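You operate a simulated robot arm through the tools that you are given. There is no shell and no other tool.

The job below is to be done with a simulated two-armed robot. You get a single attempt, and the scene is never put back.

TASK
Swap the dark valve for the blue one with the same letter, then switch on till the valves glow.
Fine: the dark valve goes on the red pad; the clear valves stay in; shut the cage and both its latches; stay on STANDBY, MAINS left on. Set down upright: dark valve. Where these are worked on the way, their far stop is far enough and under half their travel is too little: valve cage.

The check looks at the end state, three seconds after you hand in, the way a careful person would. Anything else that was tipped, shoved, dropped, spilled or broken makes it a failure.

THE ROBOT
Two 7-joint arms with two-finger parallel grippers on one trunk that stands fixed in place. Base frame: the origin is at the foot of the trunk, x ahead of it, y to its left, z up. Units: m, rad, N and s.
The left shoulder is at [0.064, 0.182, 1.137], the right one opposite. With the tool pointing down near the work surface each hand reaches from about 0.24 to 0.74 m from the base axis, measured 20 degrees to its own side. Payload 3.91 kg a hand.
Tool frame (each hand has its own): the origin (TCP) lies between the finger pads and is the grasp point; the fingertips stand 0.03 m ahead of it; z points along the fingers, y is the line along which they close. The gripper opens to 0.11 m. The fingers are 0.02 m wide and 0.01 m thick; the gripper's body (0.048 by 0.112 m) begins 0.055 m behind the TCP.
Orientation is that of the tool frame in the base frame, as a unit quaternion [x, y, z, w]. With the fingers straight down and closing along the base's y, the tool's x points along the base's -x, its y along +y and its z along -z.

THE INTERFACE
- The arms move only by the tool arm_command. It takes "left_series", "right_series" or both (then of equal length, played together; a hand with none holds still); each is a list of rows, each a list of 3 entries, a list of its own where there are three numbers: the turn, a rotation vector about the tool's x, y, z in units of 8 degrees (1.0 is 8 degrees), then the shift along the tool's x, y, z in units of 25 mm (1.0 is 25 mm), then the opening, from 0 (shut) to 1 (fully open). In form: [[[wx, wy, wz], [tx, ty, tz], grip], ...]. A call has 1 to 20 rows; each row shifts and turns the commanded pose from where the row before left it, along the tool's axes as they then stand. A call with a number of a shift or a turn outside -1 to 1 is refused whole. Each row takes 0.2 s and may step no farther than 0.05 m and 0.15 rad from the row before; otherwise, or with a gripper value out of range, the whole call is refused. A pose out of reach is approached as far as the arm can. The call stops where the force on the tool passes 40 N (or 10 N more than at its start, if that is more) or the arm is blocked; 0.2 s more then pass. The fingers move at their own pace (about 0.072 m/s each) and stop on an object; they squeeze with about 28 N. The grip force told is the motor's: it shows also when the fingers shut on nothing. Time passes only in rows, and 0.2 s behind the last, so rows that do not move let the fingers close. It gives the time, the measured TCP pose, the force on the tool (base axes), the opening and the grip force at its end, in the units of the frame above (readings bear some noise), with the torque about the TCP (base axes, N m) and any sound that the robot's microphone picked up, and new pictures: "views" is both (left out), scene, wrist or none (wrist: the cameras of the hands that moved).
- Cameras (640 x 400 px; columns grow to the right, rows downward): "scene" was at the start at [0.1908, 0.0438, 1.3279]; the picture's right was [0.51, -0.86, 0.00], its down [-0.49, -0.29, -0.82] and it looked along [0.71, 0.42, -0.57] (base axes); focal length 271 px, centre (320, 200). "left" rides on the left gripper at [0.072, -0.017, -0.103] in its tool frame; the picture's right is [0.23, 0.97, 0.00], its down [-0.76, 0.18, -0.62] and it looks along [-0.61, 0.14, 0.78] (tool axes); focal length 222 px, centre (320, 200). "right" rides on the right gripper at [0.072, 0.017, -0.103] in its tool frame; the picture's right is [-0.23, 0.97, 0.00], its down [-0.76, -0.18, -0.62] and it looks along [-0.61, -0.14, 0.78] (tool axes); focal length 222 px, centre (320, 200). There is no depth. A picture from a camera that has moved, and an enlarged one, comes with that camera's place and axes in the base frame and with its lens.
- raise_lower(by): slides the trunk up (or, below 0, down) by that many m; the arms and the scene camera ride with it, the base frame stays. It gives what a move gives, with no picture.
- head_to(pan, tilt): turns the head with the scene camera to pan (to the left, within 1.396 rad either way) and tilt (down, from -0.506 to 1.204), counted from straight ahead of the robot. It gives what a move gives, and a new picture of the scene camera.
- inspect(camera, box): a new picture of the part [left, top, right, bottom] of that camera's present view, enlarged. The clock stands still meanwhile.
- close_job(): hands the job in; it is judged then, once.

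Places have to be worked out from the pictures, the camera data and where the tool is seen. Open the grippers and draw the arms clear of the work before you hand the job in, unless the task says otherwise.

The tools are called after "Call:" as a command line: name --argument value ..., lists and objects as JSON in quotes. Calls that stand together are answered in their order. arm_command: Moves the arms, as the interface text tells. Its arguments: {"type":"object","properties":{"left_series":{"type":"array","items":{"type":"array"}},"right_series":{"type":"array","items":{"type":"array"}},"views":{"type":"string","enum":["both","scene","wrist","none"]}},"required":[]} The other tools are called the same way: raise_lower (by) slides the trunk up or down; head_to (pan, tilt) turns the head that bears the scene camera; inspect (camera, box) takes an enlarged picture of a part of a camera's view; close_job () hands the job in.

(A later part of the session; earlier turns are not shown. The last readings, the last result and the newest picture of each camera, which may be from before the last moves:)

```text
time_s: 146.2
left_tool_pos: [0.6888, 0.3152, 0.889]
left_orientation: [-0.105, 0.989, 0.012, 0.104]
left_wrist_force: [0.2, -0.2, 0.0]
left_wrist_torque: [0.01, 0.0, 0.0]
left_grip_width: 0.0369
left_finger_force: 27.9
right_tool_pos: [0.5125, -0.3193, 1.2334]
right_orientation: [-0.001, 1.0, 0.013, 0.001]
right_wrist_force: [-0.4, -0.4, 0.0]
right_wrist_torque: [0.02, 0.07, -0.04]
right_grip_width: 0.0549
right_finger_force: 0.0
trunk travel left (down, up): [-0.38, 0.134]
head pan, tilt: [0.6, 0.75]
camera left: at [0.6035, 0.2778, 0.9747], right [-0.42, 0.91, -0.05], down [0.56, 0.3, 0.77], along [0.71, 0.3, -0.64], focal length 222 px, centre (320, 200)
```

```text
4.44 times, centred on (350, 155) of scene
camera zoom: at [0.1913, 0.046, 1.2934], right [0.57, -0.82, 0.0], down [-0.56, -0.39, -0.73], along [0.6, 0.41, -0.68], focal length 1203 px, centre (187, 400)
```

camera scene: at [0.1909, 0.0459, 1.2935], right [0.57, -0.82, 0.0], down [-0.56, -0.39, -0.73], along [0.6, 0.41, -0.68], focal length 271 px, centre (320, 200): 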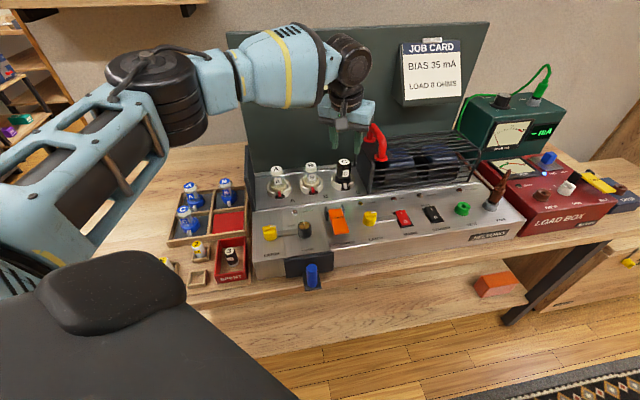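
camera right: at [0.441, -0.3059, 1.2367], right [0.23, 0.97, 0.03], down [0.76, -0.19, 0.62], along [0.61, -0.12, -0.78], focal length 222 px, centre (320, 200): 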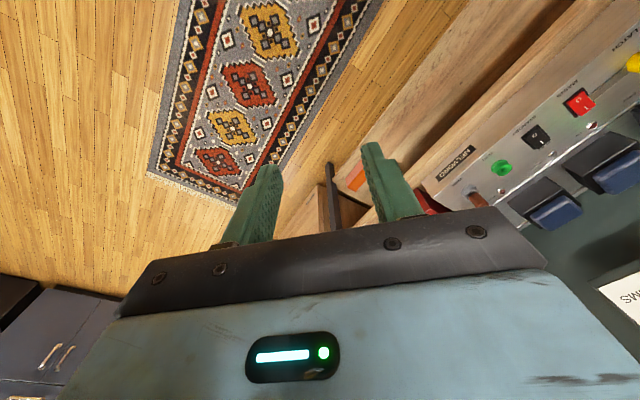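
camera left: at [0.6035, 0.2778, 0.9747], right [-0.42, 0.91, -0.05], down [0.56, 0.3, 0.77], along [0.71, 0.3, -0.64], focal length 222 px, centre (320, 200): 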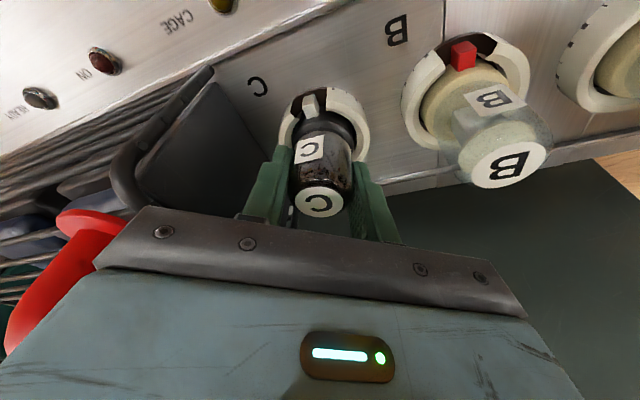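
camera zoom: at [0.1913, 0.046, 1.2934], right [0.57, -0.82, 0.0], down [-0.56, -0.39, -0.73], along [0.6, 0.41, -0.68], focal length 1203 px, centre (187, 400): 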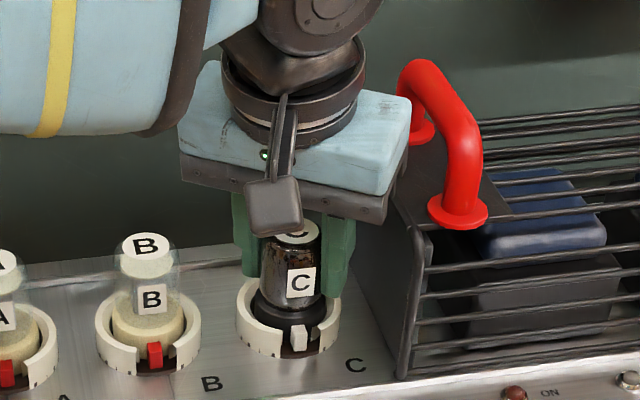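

Gripped at ~37 mm with 28 N. I pull straight up slowly and watch the force.

Call:
arm_command --left_series '[[[0, 0, 0], [0, 0, 0], 0], [[0, 0, 0], [-0.042, 0, -0.195], 0], [[0, 0, 0], [-0.042, 0, -0.195], 0], [[0, 0, 0], [-0.042, 0, -0.195], 0], [[0, 0, 0], [0, 0, 0], 0]]' --views "wrist"

Call:
inspect --camera "scene" --box '[290, 110, 410, 200]'

```text
time_s: 147.4
left_tool_pos: [0.6905, 0.3142, 0.9029]
left_orientation: [-0.104, 0.989, 0.011, 0.104]
left_wrist_force: [-0.3, 0.4, -1.0]
left_wrist_torque: [-0.04, 0.0, 0.04]
left_grip_width: 0.0365
left_finger_force: 28.0
right_tool_pos: [0.5123, -0.3194, 1.2351]
right_orientation: [-0.001, 1.0, 0.013, 0.001]
right_wrist_force: [0.1, -0.3, -0.5]
right_wrist_torque: [0.01, -0.04, -0.02]
right_grip_width: 0.0548
right_finger_force: 0.0
trunk travel left (down, up): [-0.38, 0.134]
head pan, tilt: [0.6, 0.75]
camera left: at [0.6036, 0.2774, 0.9896], right [-0.42, 0.91, -0.05], down [0.57, 0.3, 0.77], along [0.71, 0.3, -0.64], focal length 222 px, centre (320, 200)
```

left: 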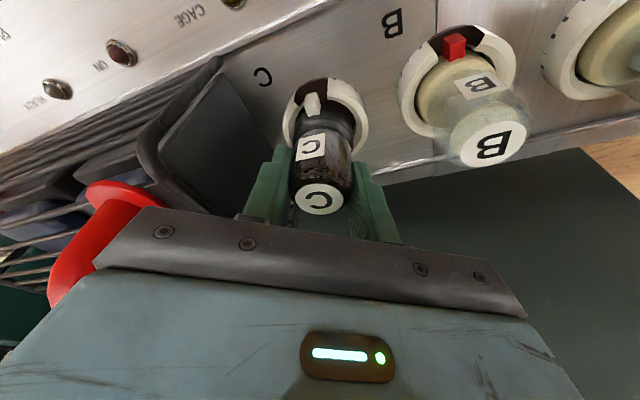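

```text
4.44 times, centred on (350, 155) of scene
camera zoom: at [0.1914, 0.0461, 1.2934], right [0.57, -0.82, 0.0], down [-0.56, -0.39, -0.73], along [0.6, 0.41, -0.68], focal length 1203 px, centre (187, 400)
```

zoom: 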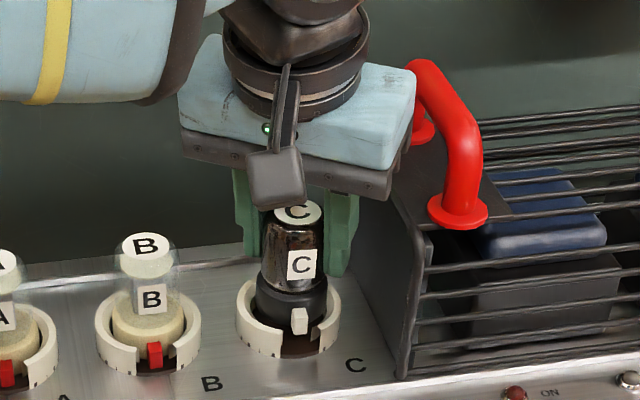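

The valve slides out freely. I lift it to z≈1.02 and carry it over to above the red pad (~(0.447,0.508)), keeping the tool orientation.

Call:
arm_command --left_series '[[[0, 0, 0], [-0.164, 0, -0.763], 0], [[0, 0, 0], [-0.164, 0, -0.763], 0], [[0, 0, 0], [-0.164, 0, -0.763], 0], [[0, 0, 0], [-0.164, 0, -0.763], 0], [[0, 0, 0], [-0.164, 0, -0.763], 0], [[0, 0, 0], [-0.164, 0, -0.763], 0], [[0, 0, 0], [0, 0, 0], 0]]' --views "none"

Call:
arm_command --left_series '[[[0, 0, 0], [0.774, 0.959, -0.166], 0], [[0, 0, 0], [0.774, 0.959, -0.166], 0], [[0, 0, 0], [0.774, 0.959, -0.166], 0], [[0, 0, 0], [0.774, 0.959, -0.166], 0], [[0, 0, 0], [0.774, 0.959, -0.166], 0], [[0, 0, 0], [0.774, 0.959, -0.166], 0], [[0, 0, 0], [0.774, 0.959, -0.166], 0], [[0, 0, 0], [0.774, 0.959, -0.166], 0], [[0, 0, 0], [0.774, 0.959, -0.166], 0], [[0, 0, 0], [0.774, 0.959, -0.166], 0], [[0, 0, 0], [0, 0, 0], 0]]' --views "both"

```text
time_s: 149.0
left_tool_pos: [0.6887, 0.3235, 1.0117]
left_orientation: [-0.104, 0.989, 0.012, 0.104]
left_wrist_force: [1.1, -0.6, 0.0]
left_wrist_torque: [-0.02, 0.0, -0.01]
left_grip_width: 0.0362
left_finger_force: 28.0
left hand out of reach, approached as far as the arm can: row 5, 6
right_tool_pos: [0.513, -0.3177, 1.2332]
right_orientation: [-0.001, 1.0, 0.013, 0.001]
right_wrist_force: [-0.4, -0.6, -0.5]
right_wrist_torque: [-0.01, -0.01, -0.02]
right_grip_width: 0.055
right_finger_force: 0.0
trunk travel left (down, up): [-0.38, 0.134]
head pan, tilt: [0.6, 0.75]
```

```text
time_s: 151.4
left_tool_pos: [0.4437, 0.5174, 1.0112]
left_orientation: [-0.104, 0.989, 0.012, 0.104]
left_wrist_force: [-0.1, -0.7, -0.7]
left_wrist_torque: [-0.02, 0.03, 0.01]
left_grip_width: 0.036
left_finger_force: 27.9
right_tool_pos: [0.5122, -0.319, 1.233]
right_orientation: [-0.001, 1.0, 0.014, 0.001]
right_wrist_force: [-0.5, -0.1, -0.2]
right_wrist_torque: [-0.01, -0.01, -0.04]
right_grip_width: 0.0551
right_finger_force: 0.0
trunk travel left (down, up): [-0.38, 0.134]
head pan, tilt: [0.6, 0.75]
camera scene: at [0.1917, 0.0455, 1.2933], right [0.57, -0.82, 0.0], down [-0.56, -0.39, -0.73], along [0.6, 0.41, -0.68], focal length 271 px, centre (320, 200)
camera left: at [0.358, 0.4808, 1.0973], right [-0.42, 0.91, -0.05], down [0.57, 0.3, 0.77], along [0.71, 0.3, -0.64], focal length 222 px, centre (320, 200)
```

scene: 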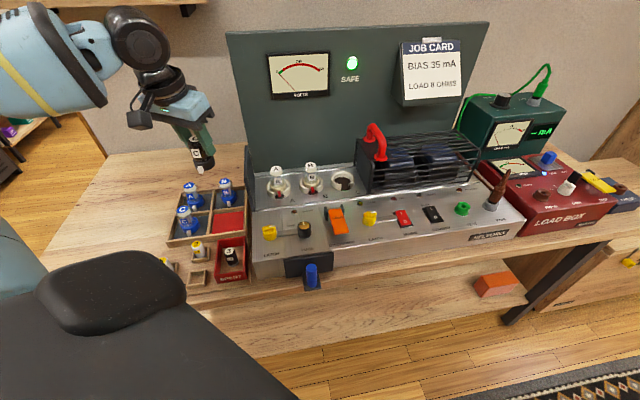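
left: 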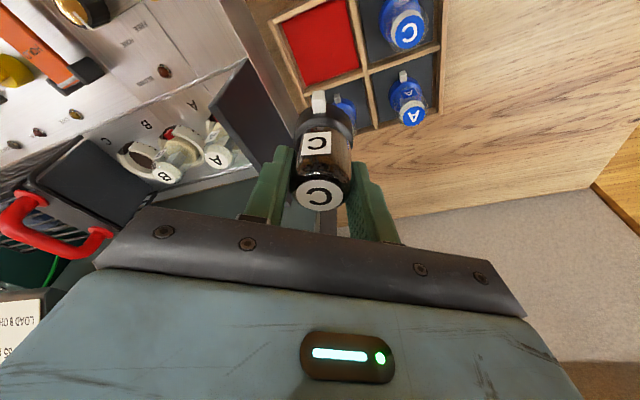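

Dark valve is held above the tray. I zoom to locate the red pad and blue C precisely from here.

Call:
inspect --camera "left" --box '[250, 0, 460, 140]'

Call:
inspect --camera "scene" --box '[150, 110, 270, 250]'

```text
2.86 times, centred on (355, 70) of left
camera zoom: at [0.358, 0.4808, 1.0973], right [-0.42, 0.91, -0.05], down [0.57, 0.3, 0.77], along [0.71, 0.3, -0.64], focal length 635 px, centre (220, 571)
```

zoom: 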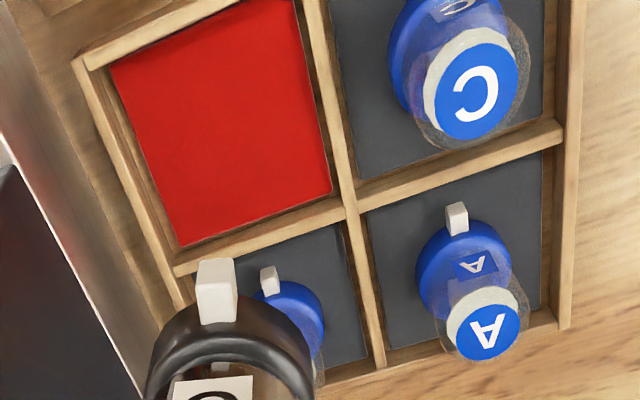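

```text
2.86 times, centred on (210, 180) of scene
camera zoom: at [0.1917, 0.0455, 1.2933], right [0.57, -0.82, 0.0], down [-0.56, -0.39, -0.73], along [0.6, 0.41, -0.68], focal length 773 px, centre (634, 257)
```

zoom: 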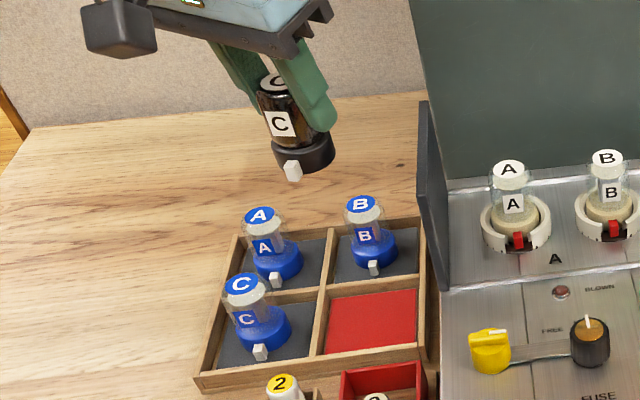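

The pad centre is at about (0.445,0.508). I lower the dark valve toward it (aiming 6 mm to the left side for clearance from the cage's end plate), stopping just above contact.

Call:
arm_command --left_series '[[[0, 0, 0], [0.226, -0.027, 0.951], 0], [[0, 0, 0], [0.226, -0.027, 0.951], 0], [[0, 0, 0], [0.226, -0.027, 0.951], 0], [[0, 0, 0], [0.226, -0.027, 0.951], 0], [[0, 0, 0], [0.226, -0.027, 0.951], 0], [[0, 0, 0], [0.226, -0.027, 0.951], 0], [[0, 0, 0], [0.226, -0.027, 0.951], 0], [[0, 0, 0], [0, 0, 0], 0]]' --views "both"

Call:
inspect --camera "scene" --box '[150, 130, 270, 250]'

Call:
inspect --camera "left" --box '[220, 40, 420, 220]'

```text
time_s: 153.2
left_tool_pos: [0.441, 0.5119, 0.8399]
left_orientation: [-0.104, 0.989, 0.011, 0.103]
left_wrist_force: [0.3, -0.2, -0.8]
left_wrist_torque: [0.0, 0.04, -0.01]
left_grip_width: 0.0355
left_finger_force: 28.3
right_tool_pos: [0.5122, -0.3188, 1.233]
right_orientation: [-0.001, 1.0, 0.014, 0.001]
right_wrist_force: [-0.9, -0.2, 0.1]
right_wrist_torque: [0.0, 0.03, 0.0]
right_grip_width: 0.0553
right_finger_force: 0.0
trunk travel left (down, up): [-0.38, 0.134]
head pan, tilt: [0.6, 0.75]
camera scene: at [0.1911, 0.046, 1.2934], right [0.57, -0.82, 0.0], down [-0.56, -0.39, -0.73], along [0.6, 0.41, -0.68], focal length 271 px, centre (320, 200)
camera left: at [0.355, 0.475, 0.9266], right [-0.42, 0.91, -0.05], down [0.56, 0.3, 0.77], along [0.71, 0.3, -0.64], focal length 222 px, centre (320, 200)
```

scene: 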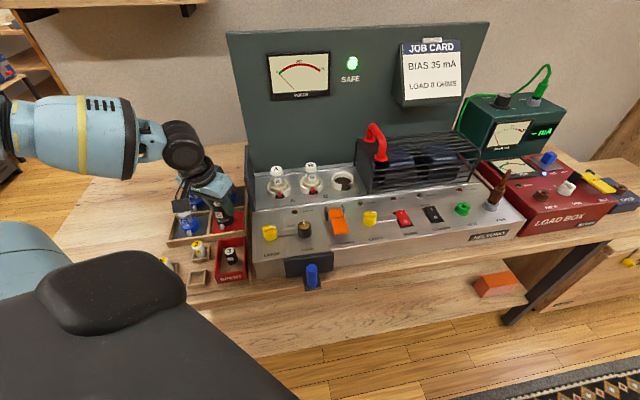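
left: 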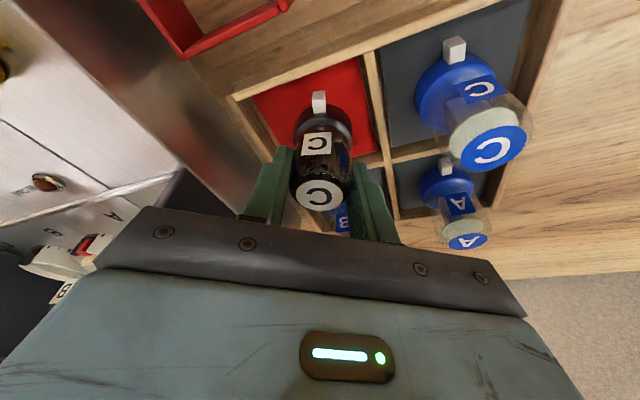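

```text
3.33 times, centred on (210, 190) of scene
camera zoom: at [0.1911, 0.046, 1.2934], right [0.57, -0.82, 0.0], down [-0.56, -0.39, -0.73], along [0.6, 0.41, -0.68], focal length 902 px, centre (687, 233)
```

zoom: 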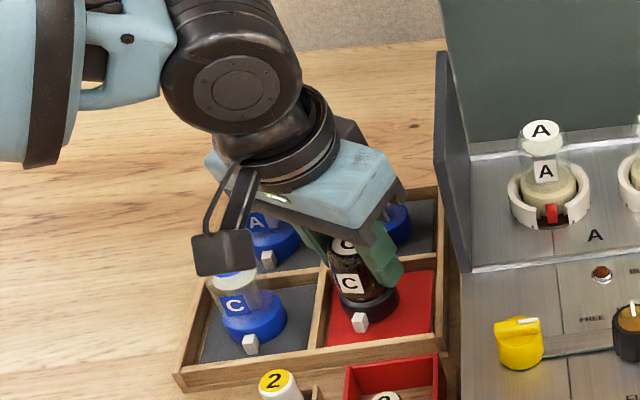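

```text
2.22 times, centred on (320, 130) of left
camera zoom: at [0.355, 0.475, 0.9266], right [-0.42, 0.91, -0.05], down [0.56, 0.3, 0.77], along [0.71, 0.3, -0.64], focal length 494 px, centre (320, 356)
```

zoom: 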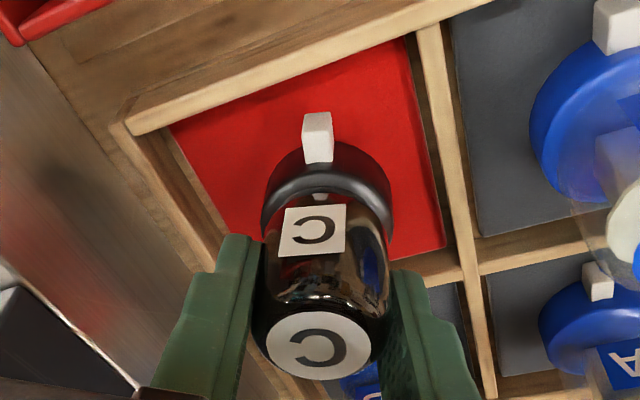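

Very close above the pad, upright. I lower in 3 mm steps until contact shows in the force.

Call:
arm_command --left_series '[[[0, 0, 0], [0.025, 0, 0.117], 0], [[0, 0, 0], [0.025, 0, 0.117], 0], [[0, 0, 0], [0.025, 0, 0.117], 0], [[0, 0, 0], [0, 0, 0], 0]]' --views "none"

Call:
inspect --camera "left" --box '[220, 40, 420, 220]'

```text
time_s: 154.2
left_tool_pos: [0.4424, 0.5117, 0.8322]
left_orientation: [-0.104, 0.989, 0.012, 0.106]
left_wrist_force: [-0.4, 2.3, 7.4]
left_wrist_torque: [0.04, 0.09, 0.03]
left_grip_width: 0.0355
left_finger_force: 28.4
right_tool_pos: [0.5122, -0.3188, 1.234]
right_orientation: [-0.001, 1.0, 0.014, 0.001]
right_wrist_force: [-0.8, 0.4, 0.1]
right_wrist_torque: [-0.04, -0.01, -0.01]
right_grip_width: 0.0549
right_finger_force: 0.1
trunk travel left (down, up): [-0.38, 0.134]
head pan, tilt: [0.6, 0.75]
```

```text
2.22 times, centred on (320, 130) of left
camera zoom: at [0.3554, 0.4749, 0.9186], right [-0.42, 0.91, -0.05], down [0.56, 0.3, 0.77], along [0.71, 0.3, -0.64], focal length 494 px, centre (320, 356)
```

zoom: 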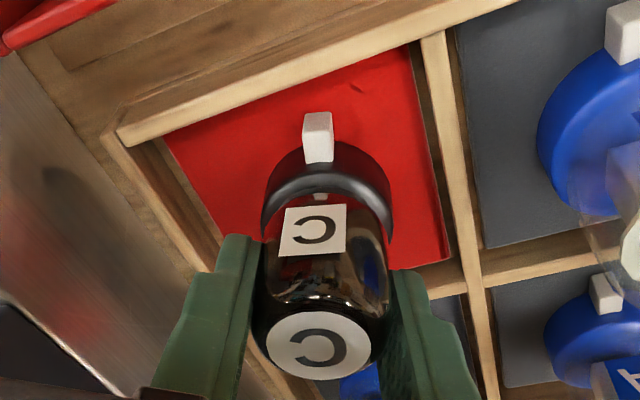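

Contact at TCP z≈0.832 with 7 N. I open gently and lift straight up.

Call:
arm_command --left_series '[[[0, 0, 0], [-0.008, 0, -0.04], 0.36], [[0, 0, 0], [0, 0, 0], 0.42], [[0, 0, 0], [0, 0, 0], 0.45], [[0, 0, 0], [-0.12, 0, -0.55], 0.45], [[0, 0, 0], [-0.16, 0, -0.76], 0.45], [[0, 0, 0], [-0.16, 0, -0.76], 0.45], [[0, 0, 0], [-0.16, 0, -0.76], 0.45], [[0, 0, 0], [-0.16, 0, -0.76], 0.45]]' --views "both"

Call:
inspect --camera "scene" --box '[150, 130, 270, 250]'

Call:
inspect --camera "left" --box '[250, 0, 500, 180]'

```text
time_s: 156.0
left_tool_pos: [0.4408, 0.5121, 0.9252]
left_orientation: [-0.103, 0.989, 0.011, 0.103]
left_wrist_force: [0.3, -0.4, 0.2]
left_wrist_torque: [0.05, -0.01, 0.0]
left_grip_width: 0.0495
left_finger_force: 0.1
right_tool_pos: [0.5128, -0.319, 1.2336]
right_orientation: [-0.001, 1.0, 0.014, 0.0]
right_wrist_force: [-0.4, -0.9, -0.5]
right_wrist_torque: [-0.01, 0.0, 0.02]
right_grip_width: 0.0551
right_finger_force: 0.0
trunk travel left (down, up): [-0.38, 0.134]
head pan, tilt: [0.6, 0.75]
camera scene: at [0.1911, 0.0458, 1.2934], right [0.57, -0.82, 0.0], down [-0.56, -0.39, -0.73], along [0.6, 0.41, -0.68], focal length 271 px, centre (320, 200)
camera left: at [0.3547, 0.4753, 1.011], right [-0.42, 0.91, -0.05], down [0.57, 0.3, 0.77], along [0.71, 0.3, -0.64], focal length 222 px, centre (320, 200)
```

scene: 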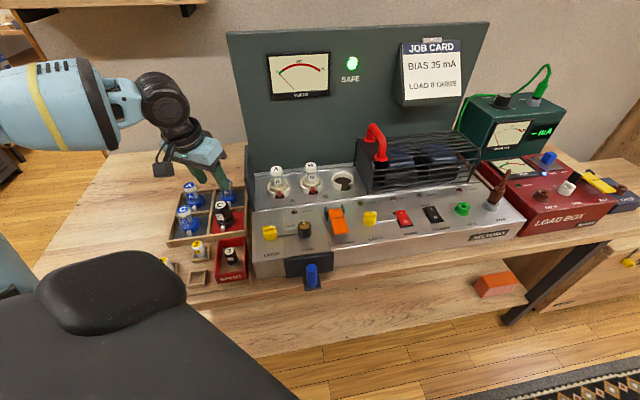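
left: 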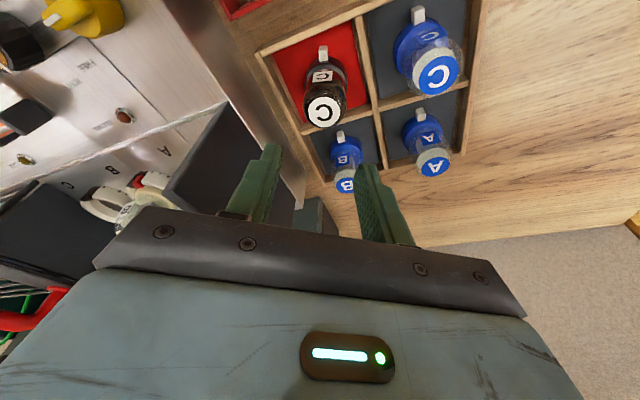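

```text
3.33 times, centred on (210, 190) of scene
camera zoom: at [0.1911, 0.0458, 1.2934], right [0.57, -0.82, 0.0], down [-0.56, -0.39, -0.73], along [0.6, 0.41, -0.68], focal length 902 px, centre (687, 233)
```

zoom: 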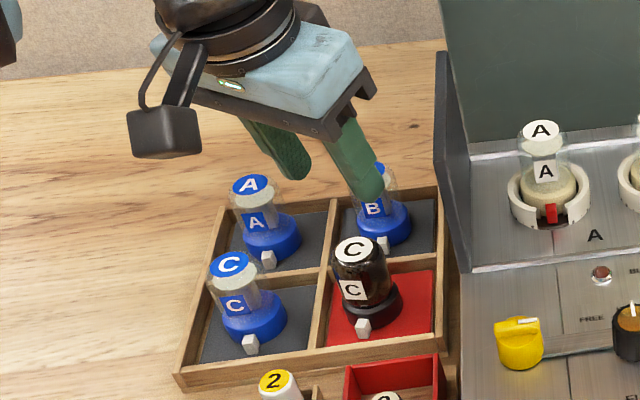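

```text
2.22 times, centred on (375, 90) of left
camera zoom: at [0.3547, 0.4753, 1.011], right [-0.42, 0.91, -0.05], down [0.57, 0.3, 0.77], along [0.71, 0.3, -0.64], focal length 494 px, centre (198, 444)
```

zoom: 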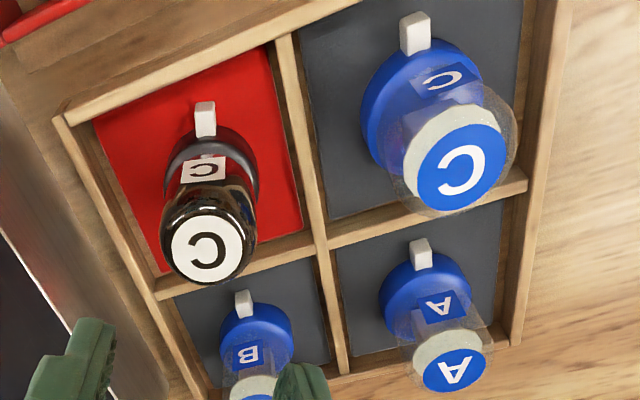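

The dark valve stands upright on the red pad. Now I move over blue C at (0.383,0.571), same tool orientation.

Call:
arm_command --left_series '[[[0, 0, 0], [0.577, 0.925, -0.124], 0.45], [[0, 0, 0], [0.577, 0.925, -0.124], 0.45], [[0, 0, 0], [0.577, 0.925, -0.124], 0.45], [[0, 0, 0], [0, 0, 0], 0.45]]' --views "wrist"

Call:
inspect --camera "left" --box '[220, 40, 420, 180]'

```text
time_s: 157.0
left_tool_pos: [0.3839, 0.5706, 0.9253]
left_orientation: [-0.104, 0.989, 0.012, 0.104]
left_wrist_force: [0.1, -0.4, 0.0]
left_wrist_torque: [-0.01, 0.01, 0.01]
left_grip_width: 0.0495
left_finger_force: 0.1
right_tool_pos: [0.5125, -0.319, 1.2329]
right_orientation: [-0.001, 1.0, 0.014, 0.001]
right_wrist_force: [0.0, -0.9, 0.4]
right_wrist_torque: [0.01, -0.02, -0.03]
right_grip_width: 0.0551
right_finger_force: 0.1
trunk travel left (down, up): [-0.38, 0.134]
head pan, tilt: [0.6, 0.75]
camera left: at [0.2976, 0.5331, 1.0106], right [-0.42, 0.91, -0.05], down [0.57, 0.3, 0.77], along [0.71, 0.3, -0.64], focal length 222 px, centre (320, 200)
```

left: 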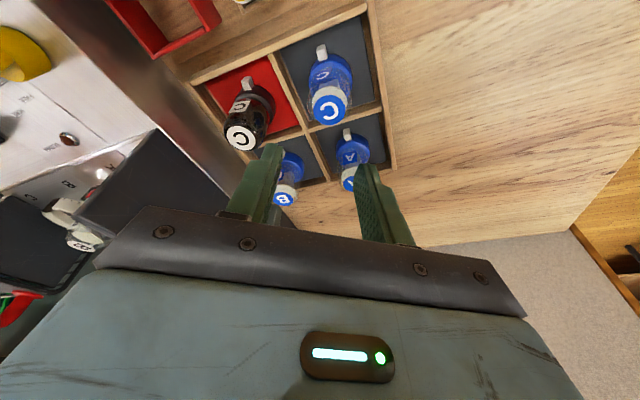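

```text
2.86 times, centred on (320, 110) of left
camera zoom: at [0.2976, 0.5331, 1.0106], right [-0.42, 0.91, -0.05], down [0.57, 0.3, 0.77], along [0.71, 0.3, -0.64], focal length 635 px, centre (320, 457)
```

zoom: 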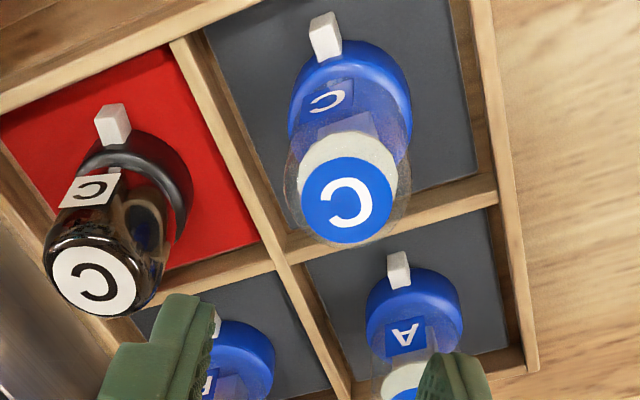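

Aligned over blue C. I descend around it to the same relative height and close.

Call:
arm_command --left_series '[[[0, 0, 0], [0.157, 0, 0.73], 0.45], [[0, 0, 0], [0.157, 0, 0.73], 0.45], [[0, 0, 0], [0.157, 0, 0.73], 0.45], [[0, 0, 0], [0.157, 0, 0.73], 0.43], [[0, 0, 0], [0.157, 0, 0.73], 0.43], [[0, 0, 0], [0, 0, 0], 0.43], [[0, 0, 0], [0, 0, 0], 0.2], [[0, 0, 0], [0, 0, 0], 0.1], [[0, 0, 0], [0, 0, 0], 0], [[0, 0, 0], [0, 0, 0], 0]]' --views "both"

Call:
inspect --camera "scene" --box '[150, 130, 270, 250]'

Call:
inspect --camera "left" --box '[220, 40, 420, 220]'

```text
time_s: 159.2
left_tool_pos: [0.3834, 0.5687, 0.8309]
left_orientation: [-0.104, 0.989, 0.013, 0.105]
left_wrist_force: [0.6, -0.2, 0.6]
left_wrist_torque: [-0.02, 0.0, 0.03]
left_grip_width: 0.037
left_finger_force: 27.8
right_tool_pos: [0.5126, -0.3199, 1.2331]
right_orientation: [-0.002, 1.0, 0.013, 0.0]
right_wrist_force: [0.0, 0.8, -0.3]
right_wrist_torque: [0.04, 0.01, -0.02]
right_grip_width: 0.0548
right_finger_force: 0.0
trunk travel left (down, up): [-0.38, 0.134]
head pan, tilt: [0.6, 0.75]
camera scene: at [0.1912, 0.046, 1.2934], right [0.57, -0.82, 0.0], down [-0.56, -0.39, -0.73], along [0.6, 0.41, -0.68], focal length 271 px, centre (320, 200)
camera left: at [0.2972, 0.533, 0.9173], right [-0.42, 0.91, -0.05], down [0.56, 0.3, 0.77], along [0.71, 0.3, -0.64], focal length 222 px, centre (320, 200)
```

scene: 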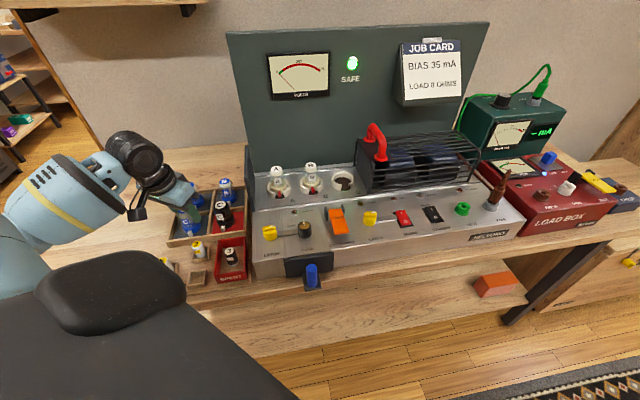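
left: 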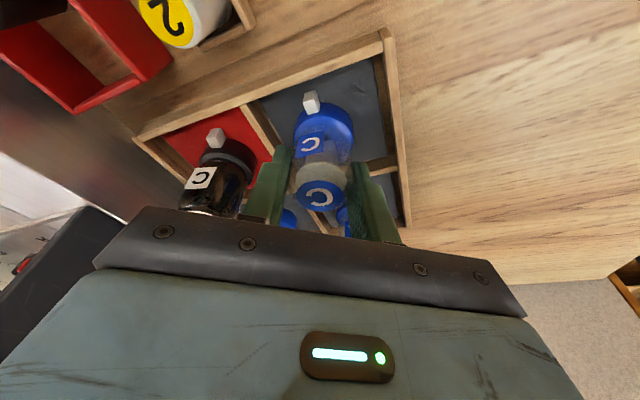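

```text
3.33 times, centred on (210, 190) of scene
camera zoom: at [0.1912, 0.046, 1.2934], right [0.57, -0.82, 0.0], down [-0.56, -0.39, -0.73], along [0.6, 0.41, -0.68], focal length 902 px, centre (687, 233)
```

zoom: 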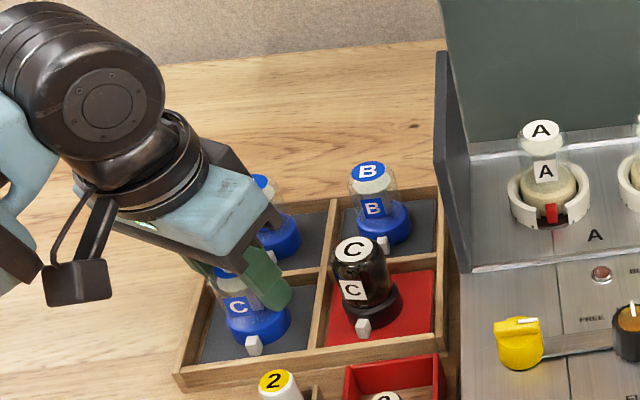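

```text
2.22 times, centred on (320, 130) of left
camera zoom: at [0.2972, 0.533, 0.9173], right [-0.42, 0.91, -0.05], down [0.56, 0.3, 0.77], along [0.71, 0.3, -0.64], focal length 494 px, centre (320, 356)
```

zoom: 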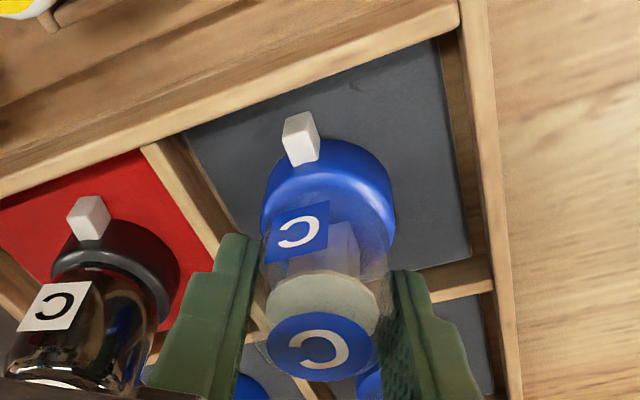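

Blue C is gripped (37 mm), and its key appears at the same place in the hand camera as the dark one's did while in the socket. I lift it.

Call:
arm_command --left_series '[[[0, 0, 0], [-0.1, 0, -0.47], 0], [[0, 0, 0], [-0.15, 0, -0.7], 0], [[0, 0, 0], [-0.189, 0, -0.88], 0], [[0, 0, 0], [-0.189, 0, -0.88], 0], [[0, 0, 0], [-0.189, 0, -0.88], 0], [[0, 0, 0], [-0.189, 0, -0.88], 0], [[0, 0, 0], [-0.189, 0, -0.88], 0], [[0, 0, 0], [-0.189, 0, -0.88], 0], [[0, 0, 0], [-0.1, 0, -0.47], 0], [[0, 0, 0], [0, 0, 0], 0]]' --views "both"

Call:
inspect --camera "left" --box '[220, 40, 420, 220]'

Call:
inspect --camera "scene" --box '[130, 110, 270, 250]'

```text
time_s: 161.4
left_tool_pos: [0.3838, 0.5693, 1.0081]
left_orientation: [-0.104, 0.989, 0.011, 0.104]
left_wrist_force: [-0.3, 0.1, -1.6]
left_wrist_torque: [-0.03, 0.01, 0.01]
left_grip_width: 0.0364
left_finger_force: 27.6
right_tool_pos: [0.5132, -0.3191, 1.2336]
right_orientation: [0.0, 1.0, 0.013, 0.001]
right_wrist_force: [-0.3, 0.2, 0.0]
right_wrist_torque: [-0.02, 0.0, -0.02]
right_grip_width: 0.055
right_finger_force: 0.0
trunk travel left (down, up): [-0.38, 0.134]
head pan, tilt: [0.6, 0.75]
camera scene: at [0.1913, 0.0461, 1.2934], right [0.57, -0.82, 0.0], down [-0.56, -0.39, -0.73], along [0.6, 0.41, -0.68], focal length 271 px, centre (320, 200)
camera left: at [0.2972, 0.5329, 1.0942], right [-0.42, 0.91, -0.05], down [0.57, 0.3, 0.77], along [0.71, 0.3, -0.64], focal length 222 px, centre (320, 200)
```

scene: 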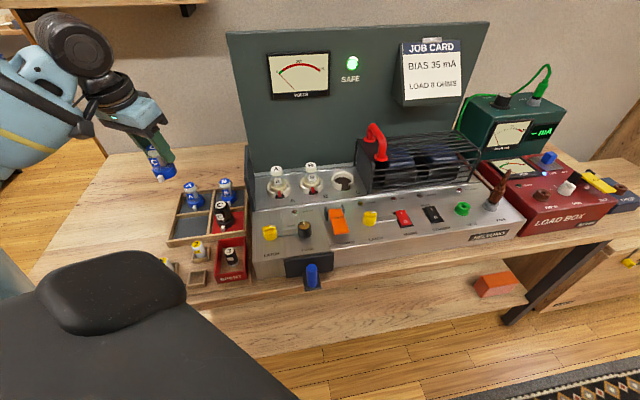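
left: 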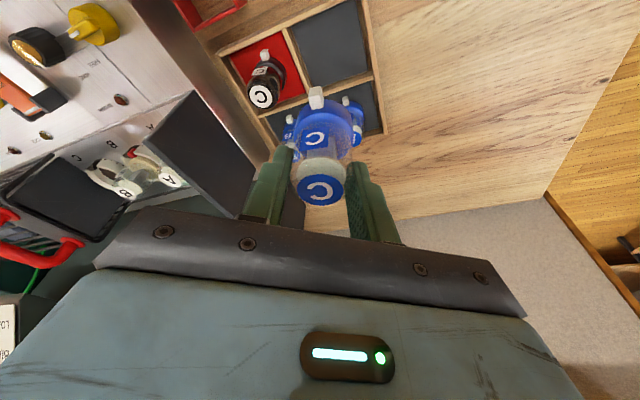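

```text
2.22 times, centred on (320, 130) of left
camera zoom: at [0.2972, 0.5329, 1.0942], right [-0.42, 0.91, -0.05], down [0.57, 0.3, 0.77], along [0.71, 0.3, -0.64], focal length 494 px, centre (320, 356)
```

zoom: 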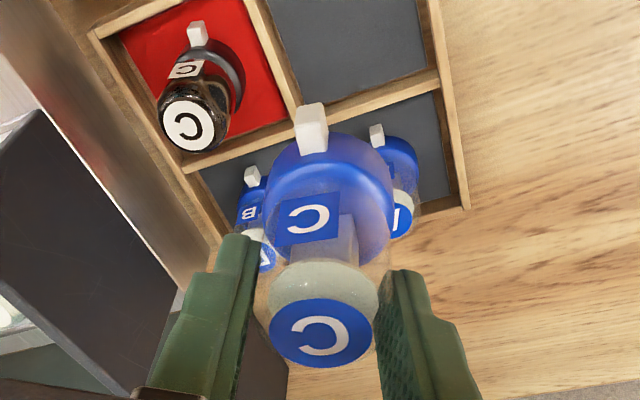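

```text
2.86 times, centred on (200, 180) of scene
camera zoom: at [0.1913, 0.0461, 1.2934], right [0.57, -0.82, 0.0], down [-0.56, -0.39, -0.73], along [0.6, 0.41, -0.68], focal length 773 px, centre (663, 257)
```

zoom: 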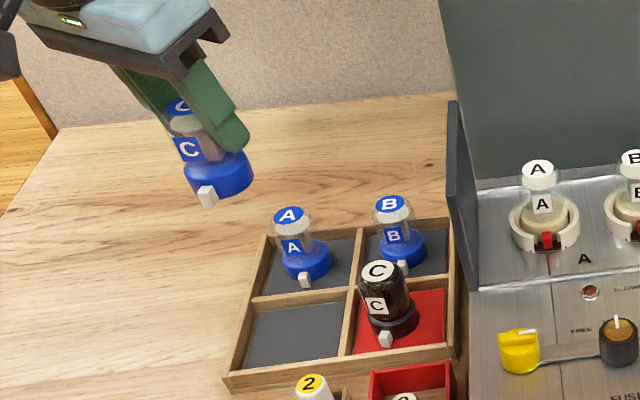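

The blue valve is lifted. I zoom from both cameras to check that it hangs straight in the grip before inserting.

Call:
inspect --camera "scene" --box '[130, 130, 190, 190]'

Call:
inspect --camera "left" --box '[270, 80, 370, 220]'

```text
6.67 times, centred on (160, 160) of scene
camera zoom: at [0.1913, 0.0461, 1.2934], right [0.57, -0.82, 0.0], down [-0.56, -0.39, -0.73], along [0.6, 0.41, -0.68], focal length 1804 px, centre (1387, 467)
```

zoom: 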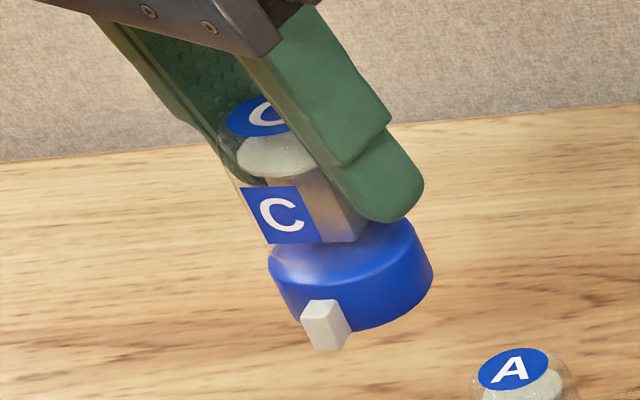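

```text
2.86 times, centred on (320, 150) of left
camera zoom: at [0.2972, 0.5329, 1.0942], right [-0.42, 0.91, -0.05], down [0.57, 0.3, 0.77], along [0.71, 0.3, -0.64], focal length 635 px, centre (320, 343)
```

zoom: 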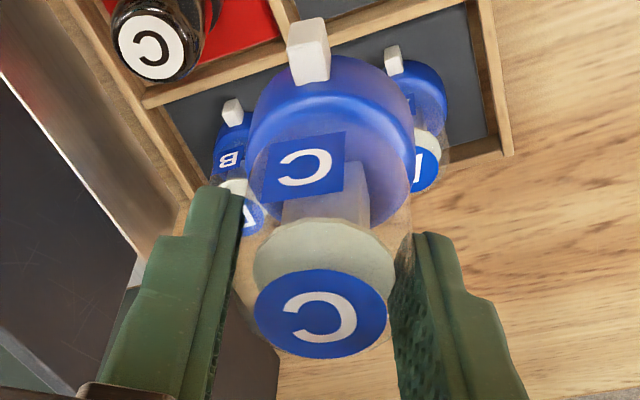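

The blue valve hangs essentially upright (it has crept ~3–4 mm down in the grip, as the dark one did). I carry it over to socket C, with a small 6.5° counter-clockwise yaw to match the key to the socket gap.

Call:
arm_command --left_series '[[[0, 0, 0], [-0.126, 0, -0.587], 0], [[0, 0, 0], [-0.691, -0.891, 0.149], 0], [[0, 0, 0], [-0.691, -0.891, 0.149], 0], [[0, 0, 0], [-0.691, -0.891, 0.149], 0], [[0, 0, 0], [-0.691, -0.891, 0.149], 0], [[0, 0, 0], [-0.691, -0.891, 0.149], 0], [[0, 0, 0], [-0.691, -0.891, 0.149], 0], [[0, 0, 0], [-0.651, -0.891, 0.335], 0], [[0, 0, 0], [-0.651, -0.891, 0.335], 0], [[0, 0, 0], [-0.651, -0.891, 0.335], 0], [[0, 0, 0], [-0.651, -0.891, 0.335], 0], [[0, 0, 0], [-0.651, -0.891, 0.335], 0], [[0, 0, 0], [-0.651, -0.891, 0.335], 0], [[0, 0, 0], [-0.651, -0.891, 0.335], 0], [[0, 0, 0], [-0.651, -0.891, 0.335], 0], [[-0.17, 0, -0.8], [0, 0, 0], 0], [[0, 0, 0], [0, 0, 0], 0]]' --views "both"

Call:
inspect --camera "left" --box '[240, 40, 420, 220]'

Call:
inspect --camera "scene" --box '[290, 110, 410, 200]'

```text
time_s: 165.0
left_tool_pos: [0.6914, 0.3257, 0.9829]
left_orientation: [-0.16, 0.982, 0.018, 0.103]
left_wrist_force: [0.2, 0.5, -0.9]
left_wrist_torque: [-0.03, 0.03, -0.01]
left_grip_width: 0.0355
left_finger_force: 28.0
left hand out of reach, approached as far as the arm can: row 16
right_tool_pos: [0.5146, -0.3169, 1.2331]
right_orientation: [0.0, 1.0, 0.013, 0.001]
right_wrist_force: [0.1, 0.1, -0.4]
right_wrist_torque: [0.01, 0.02, -0.02]
right_grip_width: 0.0551
right_finger_force: 0.1
trunk travel left (down, up): [-0.38, 0.134]
head pan, tilt: [0.6, 0.75]
camera scene: at [0.1927, 0.0469, 1.2931], right [0.57, -0.82, 0.0], down [-0.56, -0.39, -0.73], along [0.6, 0.41, -0.68], focal length 271 px, centre (320, 200)
camera left: at [0.6082, 0.2799, 1.0687], right [-0.52, 0.85, -0.05], down [0.53, 0.36, 0.77], along [0.67, 0.38, -0.64], focal length 222 px, centre (320, 200)
```

scene: 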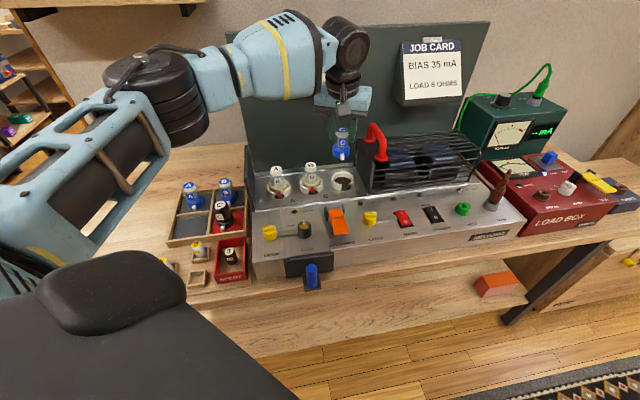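
left: 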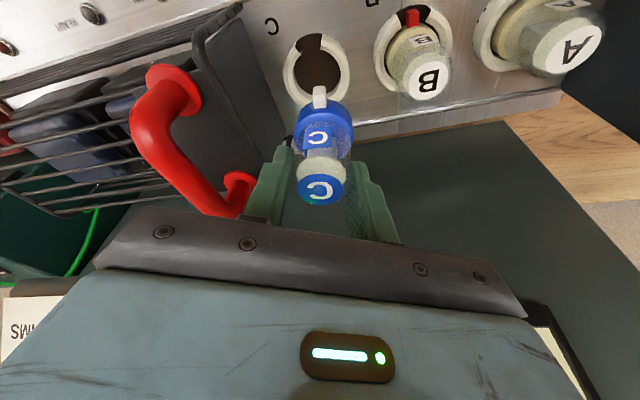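

```text
2.22 times, centred on (330, 130) of left
camera zoom: at [0.6082, 0.2799, 1.0687], right [-0.52, 0.85, -0.05], down [0.53, 0.36, 0.77], along [0.67, 0.38, -0.64], focal length 494 px, centre (298, 356)
```

zoom: 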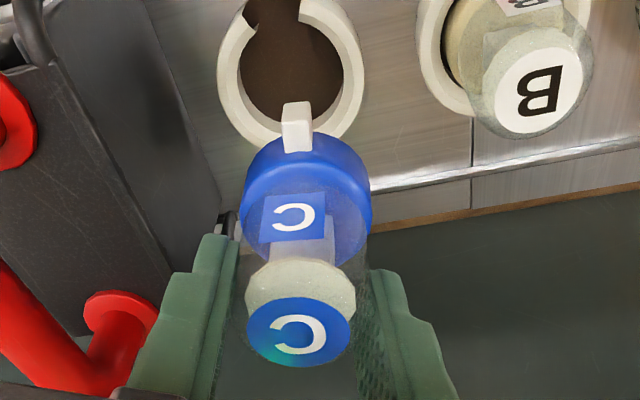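

```text
4.44 times, centred on (350, 155) of scene
camera zoom: at [0.1927, 0.0469, 1.2931], right [0.57, -0.82, 0.0], down [-0.56, -0.39, -0.73], along [0.6, 0.41, -0.68], focal length 1203 px, centre (187, 400)
```

zoom: 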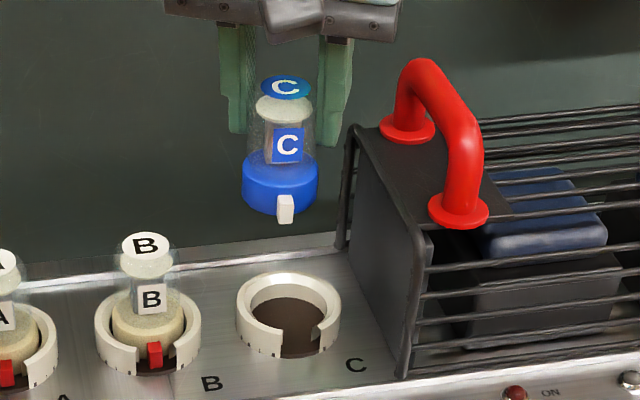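

Upright and nearly over the socket. I lower to z≈0.935 while correcting the lateral position to the socket axis.

Call:
arm_command --left_series '[[[0, 0, 0], [0.183, -0.123, 0.617], 0], [[0, 0, 0], [0.183, -0.123, 0.617], 0], [[0, 0, 0], [0.183, -0.123, 0.617], 0], [[0, 0, 0], [0, 0, 0], 0]]' --views "wrist"

Call:
inspect --camera "left" --box '[240, 40, 420, 220]'

Call:
inspect --camera "scene" --box '[290, 110, 410, 200]'

```text
time_s: 166.0
left_tool_pos: [0.689, 0.3165, 0.9358]
left_orientation: [-0.161, 0.981, 0.017, 0.104]
left_wrist_force: [-0.3, -1.2, -1.1]
left_wrist_torque: [-0.02, 0.02, 0.02]
left_grip_width: 0.0357
left_finger_force: 27.9
right_tool_pos: [0.5118, -0.3197, 1.2322]
right_orientation: [-0.001, 1.0, 0.014, 0.001]
right_wrist_force: [-1.0, -0.1, -0.5]
right_wrist_torque: [-0.01, -0.02, 0.01]
right_grip_width: 0.0551
right_finger_force: 0.1
trunk travel left (down, up): [-0.38, 0.134]
head pan, tilt: [0.6, 0.75]
camera left: at [0.6066, 0.2693, 1.022], right [-0.52, 0.85, -0.05], down [0.53, 0.36, 0.77], along [0.67, 0.38, -0.64], focal length 222 px, centre (320, 200)
```

left: 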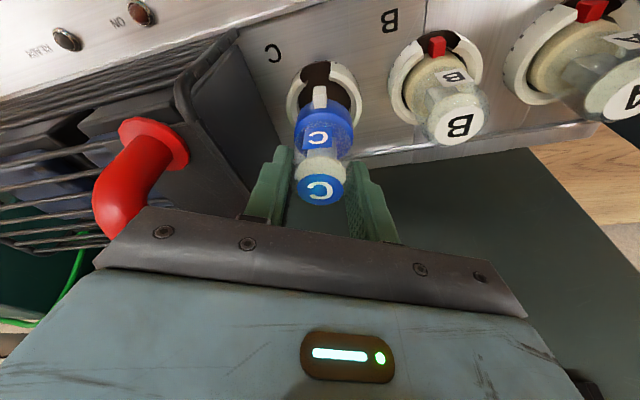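

```text
2.22 times, centred on (330, 130) of left
camera zoom: at [0.6066, 0.2693, 1.022], right [-0.52, 0.85, -0.05], down [0.53, 0.36, 0.77], along [0.67, 0.38, -0.64], focal length 494 px, centre (298, 356)
```

zoom: 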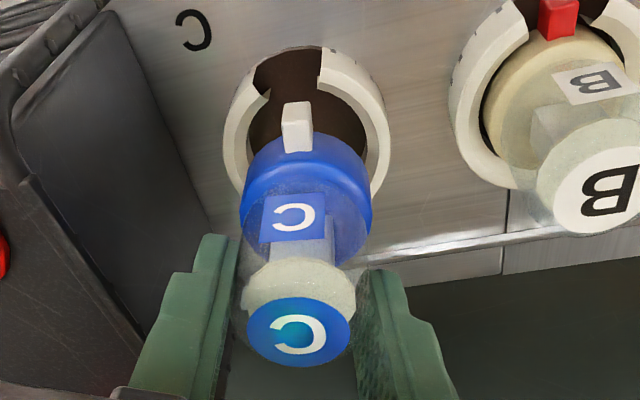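

```text
4.44 times, centred on (350, 155) of scene
camera zoom: at [0.1912, 0.0459, 1.2934], right [0.57, -0.82, 0.0], down [-0.56, -0.39, -0.73], along [0.6, 0.41, -0.68], focal length 1203 px, centre (187, 400)
```

zoom: 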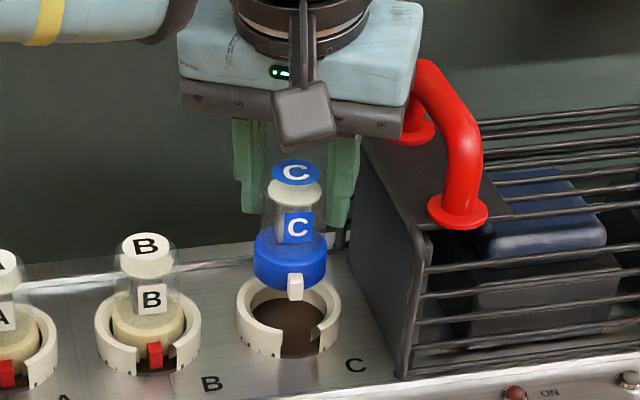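

Key azimuth (~220°) matches the gap centre (~223°). I apply a 2 mm lateral correction and lower slowly into the socket.

Call:
arm_command --left_series '[[[0, 0, 0], [-0.06, -0.06, 0], 0], [[0, 0, 0], [0.042, 0, 0.196], 0], [[0, 0, 0], [0.042, 0, 0.196], 0], [[0, 0, 0], [0.042, 0, 0.196], 0], [[0, 0, 0], [0.042, 0, 0.196], 0], [[0, 0, 0], [0.042, 0, 0.196], 0], [[0, 0, 0], [0, 0, 0], 0]]' --views "wrist"

Call:
inspect --camera "left" --box '[240, 40, 420, 220]'

Call:
inspect --camera "scene" --box '[290, 110, 410, 200]'

```text
time_s: 167.6
left_tool_pos: [0.689, 0.3174, 0.9105]
left_orientation: [-0.161, 0.981, 0.017, 0.102]
left_wrist_force: [-0.6, 0.5, -0.6]
left_wrist_torque: [-0.02, 0.03, 0.01]
left_grip_width: 0.0355
left_finger_force: 28.5
left hand out of reach, approached as far as the arm can: row 5
right_tool_pos: [0.5133, -0.3182, 1.2329]
right_orientation: [-0.001, 1.0, 0.013, 0.001]
right_wrist_force: [-0.1, 1.2, 0.3]
right_wrist_torque: [-0.07, 0.0, -0.03]
right_grip_width: 0.0549
right_finger_force: 0.1
trunk travel left (down, up): [-0.38, 0.134]
head pan, tilt: [0.6, 0.75]
camera left: at [0.6073, 0.271, 0.9971], right [-0.52, 0.85, -0.05], down [0.53, 0.36, 0.77], along [0.67, 0.38, -0.64], focal length 222 px, centre (320, 200)
```

left: 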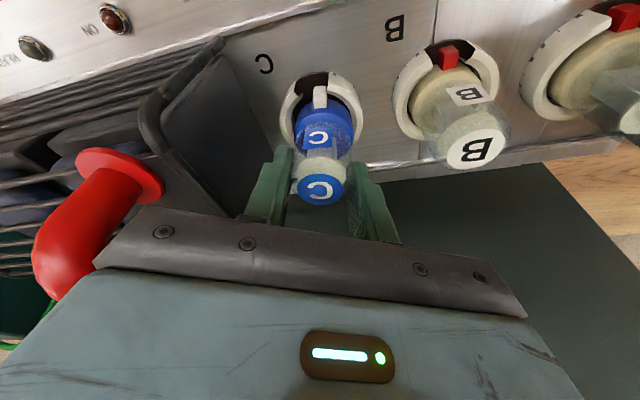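

```text
2.22 times, centred on (330, 130) of left
camera zoom: at [0.6073, 0.271, 0.9971], right [-0.52, 0.85, -0.05], down [0.53, 0.36, 0.77], along [0.67, 0.38, -0.64], focal length 494 px, centre (298, 356)
```

zoom: 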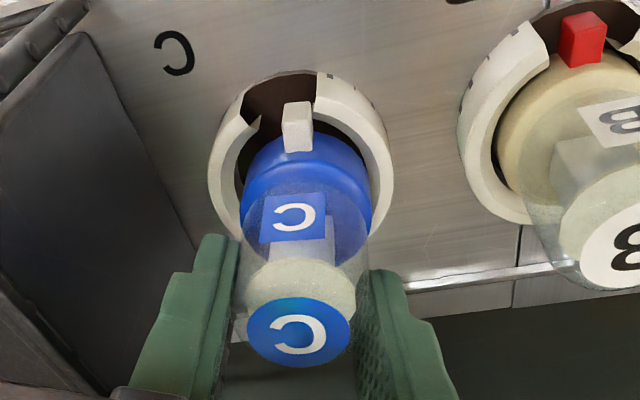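

```text
4.44 times, centred on (350, 155) of scene
camera zoom: at [0.1913, 0.046, 1.2934], right [0.57, -0.82, 0.0], down [-0.56, -0.39, -0.73], along [0.6, 0.41, -0.68], focal length 1203 px, centre (187, 400)
```

zoom: 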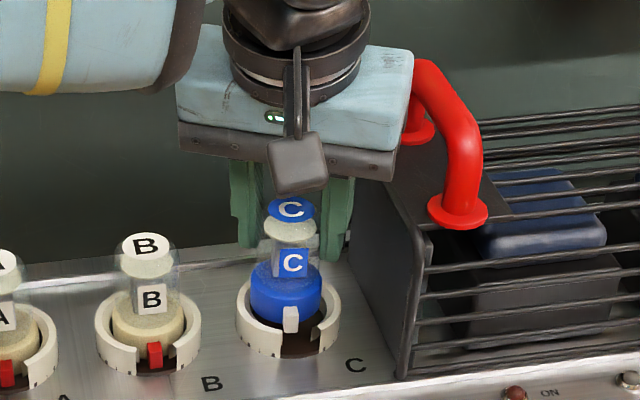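

The base is just above the collar but ~2 mm off toward −(0.52,−0.85); the arm is at its reach edge. I try a small direct correction first.

Call:
arm_command --left_series '[[[0, 0, 0], [-0.02, -0.09, 0], 0], [[0, 0, 0], [0, 0, 0], 0]]' --views "none"

```text
time_s: 168.2
left_tool_pos: [0.6897, 0.3173, 0.9111]
left_orientation: [-0.159, 0.982, 0.017, 0.103]
left_wrist_force: [-0.1, -0.1, -1.4]
left_wrist_torque: [0.01, -0.03, 0.01]
left_grip_width: 0.0355
left_finger_force: 28.2
right_tool_pos: [0.5126, -0.3178, 1.2337]
right_orientation: [0.0, 1.0, 0.014, 0.001]
right_wrist_force: [1.1, 0.1, 0.0]
right_wrist_torque: [-0.03, 0.01, 0.02]
right_grip_width: 0.0549
right_finger_force: 0.0
trunk travel left (down, up): [-0.38, 0.134]
head pan, tilt: [0.6, 0.75]
```

I'm at the edge of reach. I raise the hand 6 cm, lower the trunk 5 cm (bringing the shoulder level with the wrist for the most reach), and realign.

Call:
arm_command --left_series '[[[0, 0, 0], [-0.1, 0.1, -0.5], 0], [[0, 0, 0], [-0.15, 0.1, -0.7], 0], [[0, 0, 0], [-0.15, 0, -0.7], 0], [[0, 0, 0], [-0.1, 0, -0.5], 0]]' --views "none"

Call:
raise_lower --by -0.05

```text
time_s: 169.2
left_tool_pos: [0.6881, 0.3201, 0.9732]
left_orientation: [-0.16, 0.982, 0.018, 0.103]
left_wrist_force: [0.4, -0.1, 0.0]
left_wrist_torque: [0.03, 0.01, 0.06]
left_grip_width: 0.0357
left_finger_force: 27.8
right_tool_pos: [0.5115, -0.318, 1.2329]
right_orientation: [-0.001, 1.0, 0.013, 0.001]
right_wrist_force: [-0.6, 0.4, -0.2]
right_wrist_torque: [0.04, -0.01, -0.03]
right_grip_width: 0.055
right_finger_force: 0.1
trunk travel left (down, up): [-0.38, 0.134]
head pan, tilt: [0.6, 0.75]
```

```text
time_s: 170.1
left_tool_pos: [0.689, 0.32, 0.9232]
left_orientation: [-0.161, 0.981, 0.016, 0.104]
left_wrist_force: [0.1, 0.3, -0.4]
left_wrist_torque: [-0.01, 0.03, 0.01]
left_grip_width: 0.0353
left_finger_force: 28.3
right_tool_pos: [0.5123, -0.3183, 1.1842]
right_orientation: [-0.001, 1.0, 0.014, 0.001]
right_wrist_force: [-0.9, 0.6, 0.2]
right_wrist_torque: [0.0, -0.03, 0.01]
right_grip_width: 0.0551
right_finger_force: 0.0
trunk travel left (down, up): [-0.33, 0.184]
head pan, tilt: [0.6, 0.75]
```

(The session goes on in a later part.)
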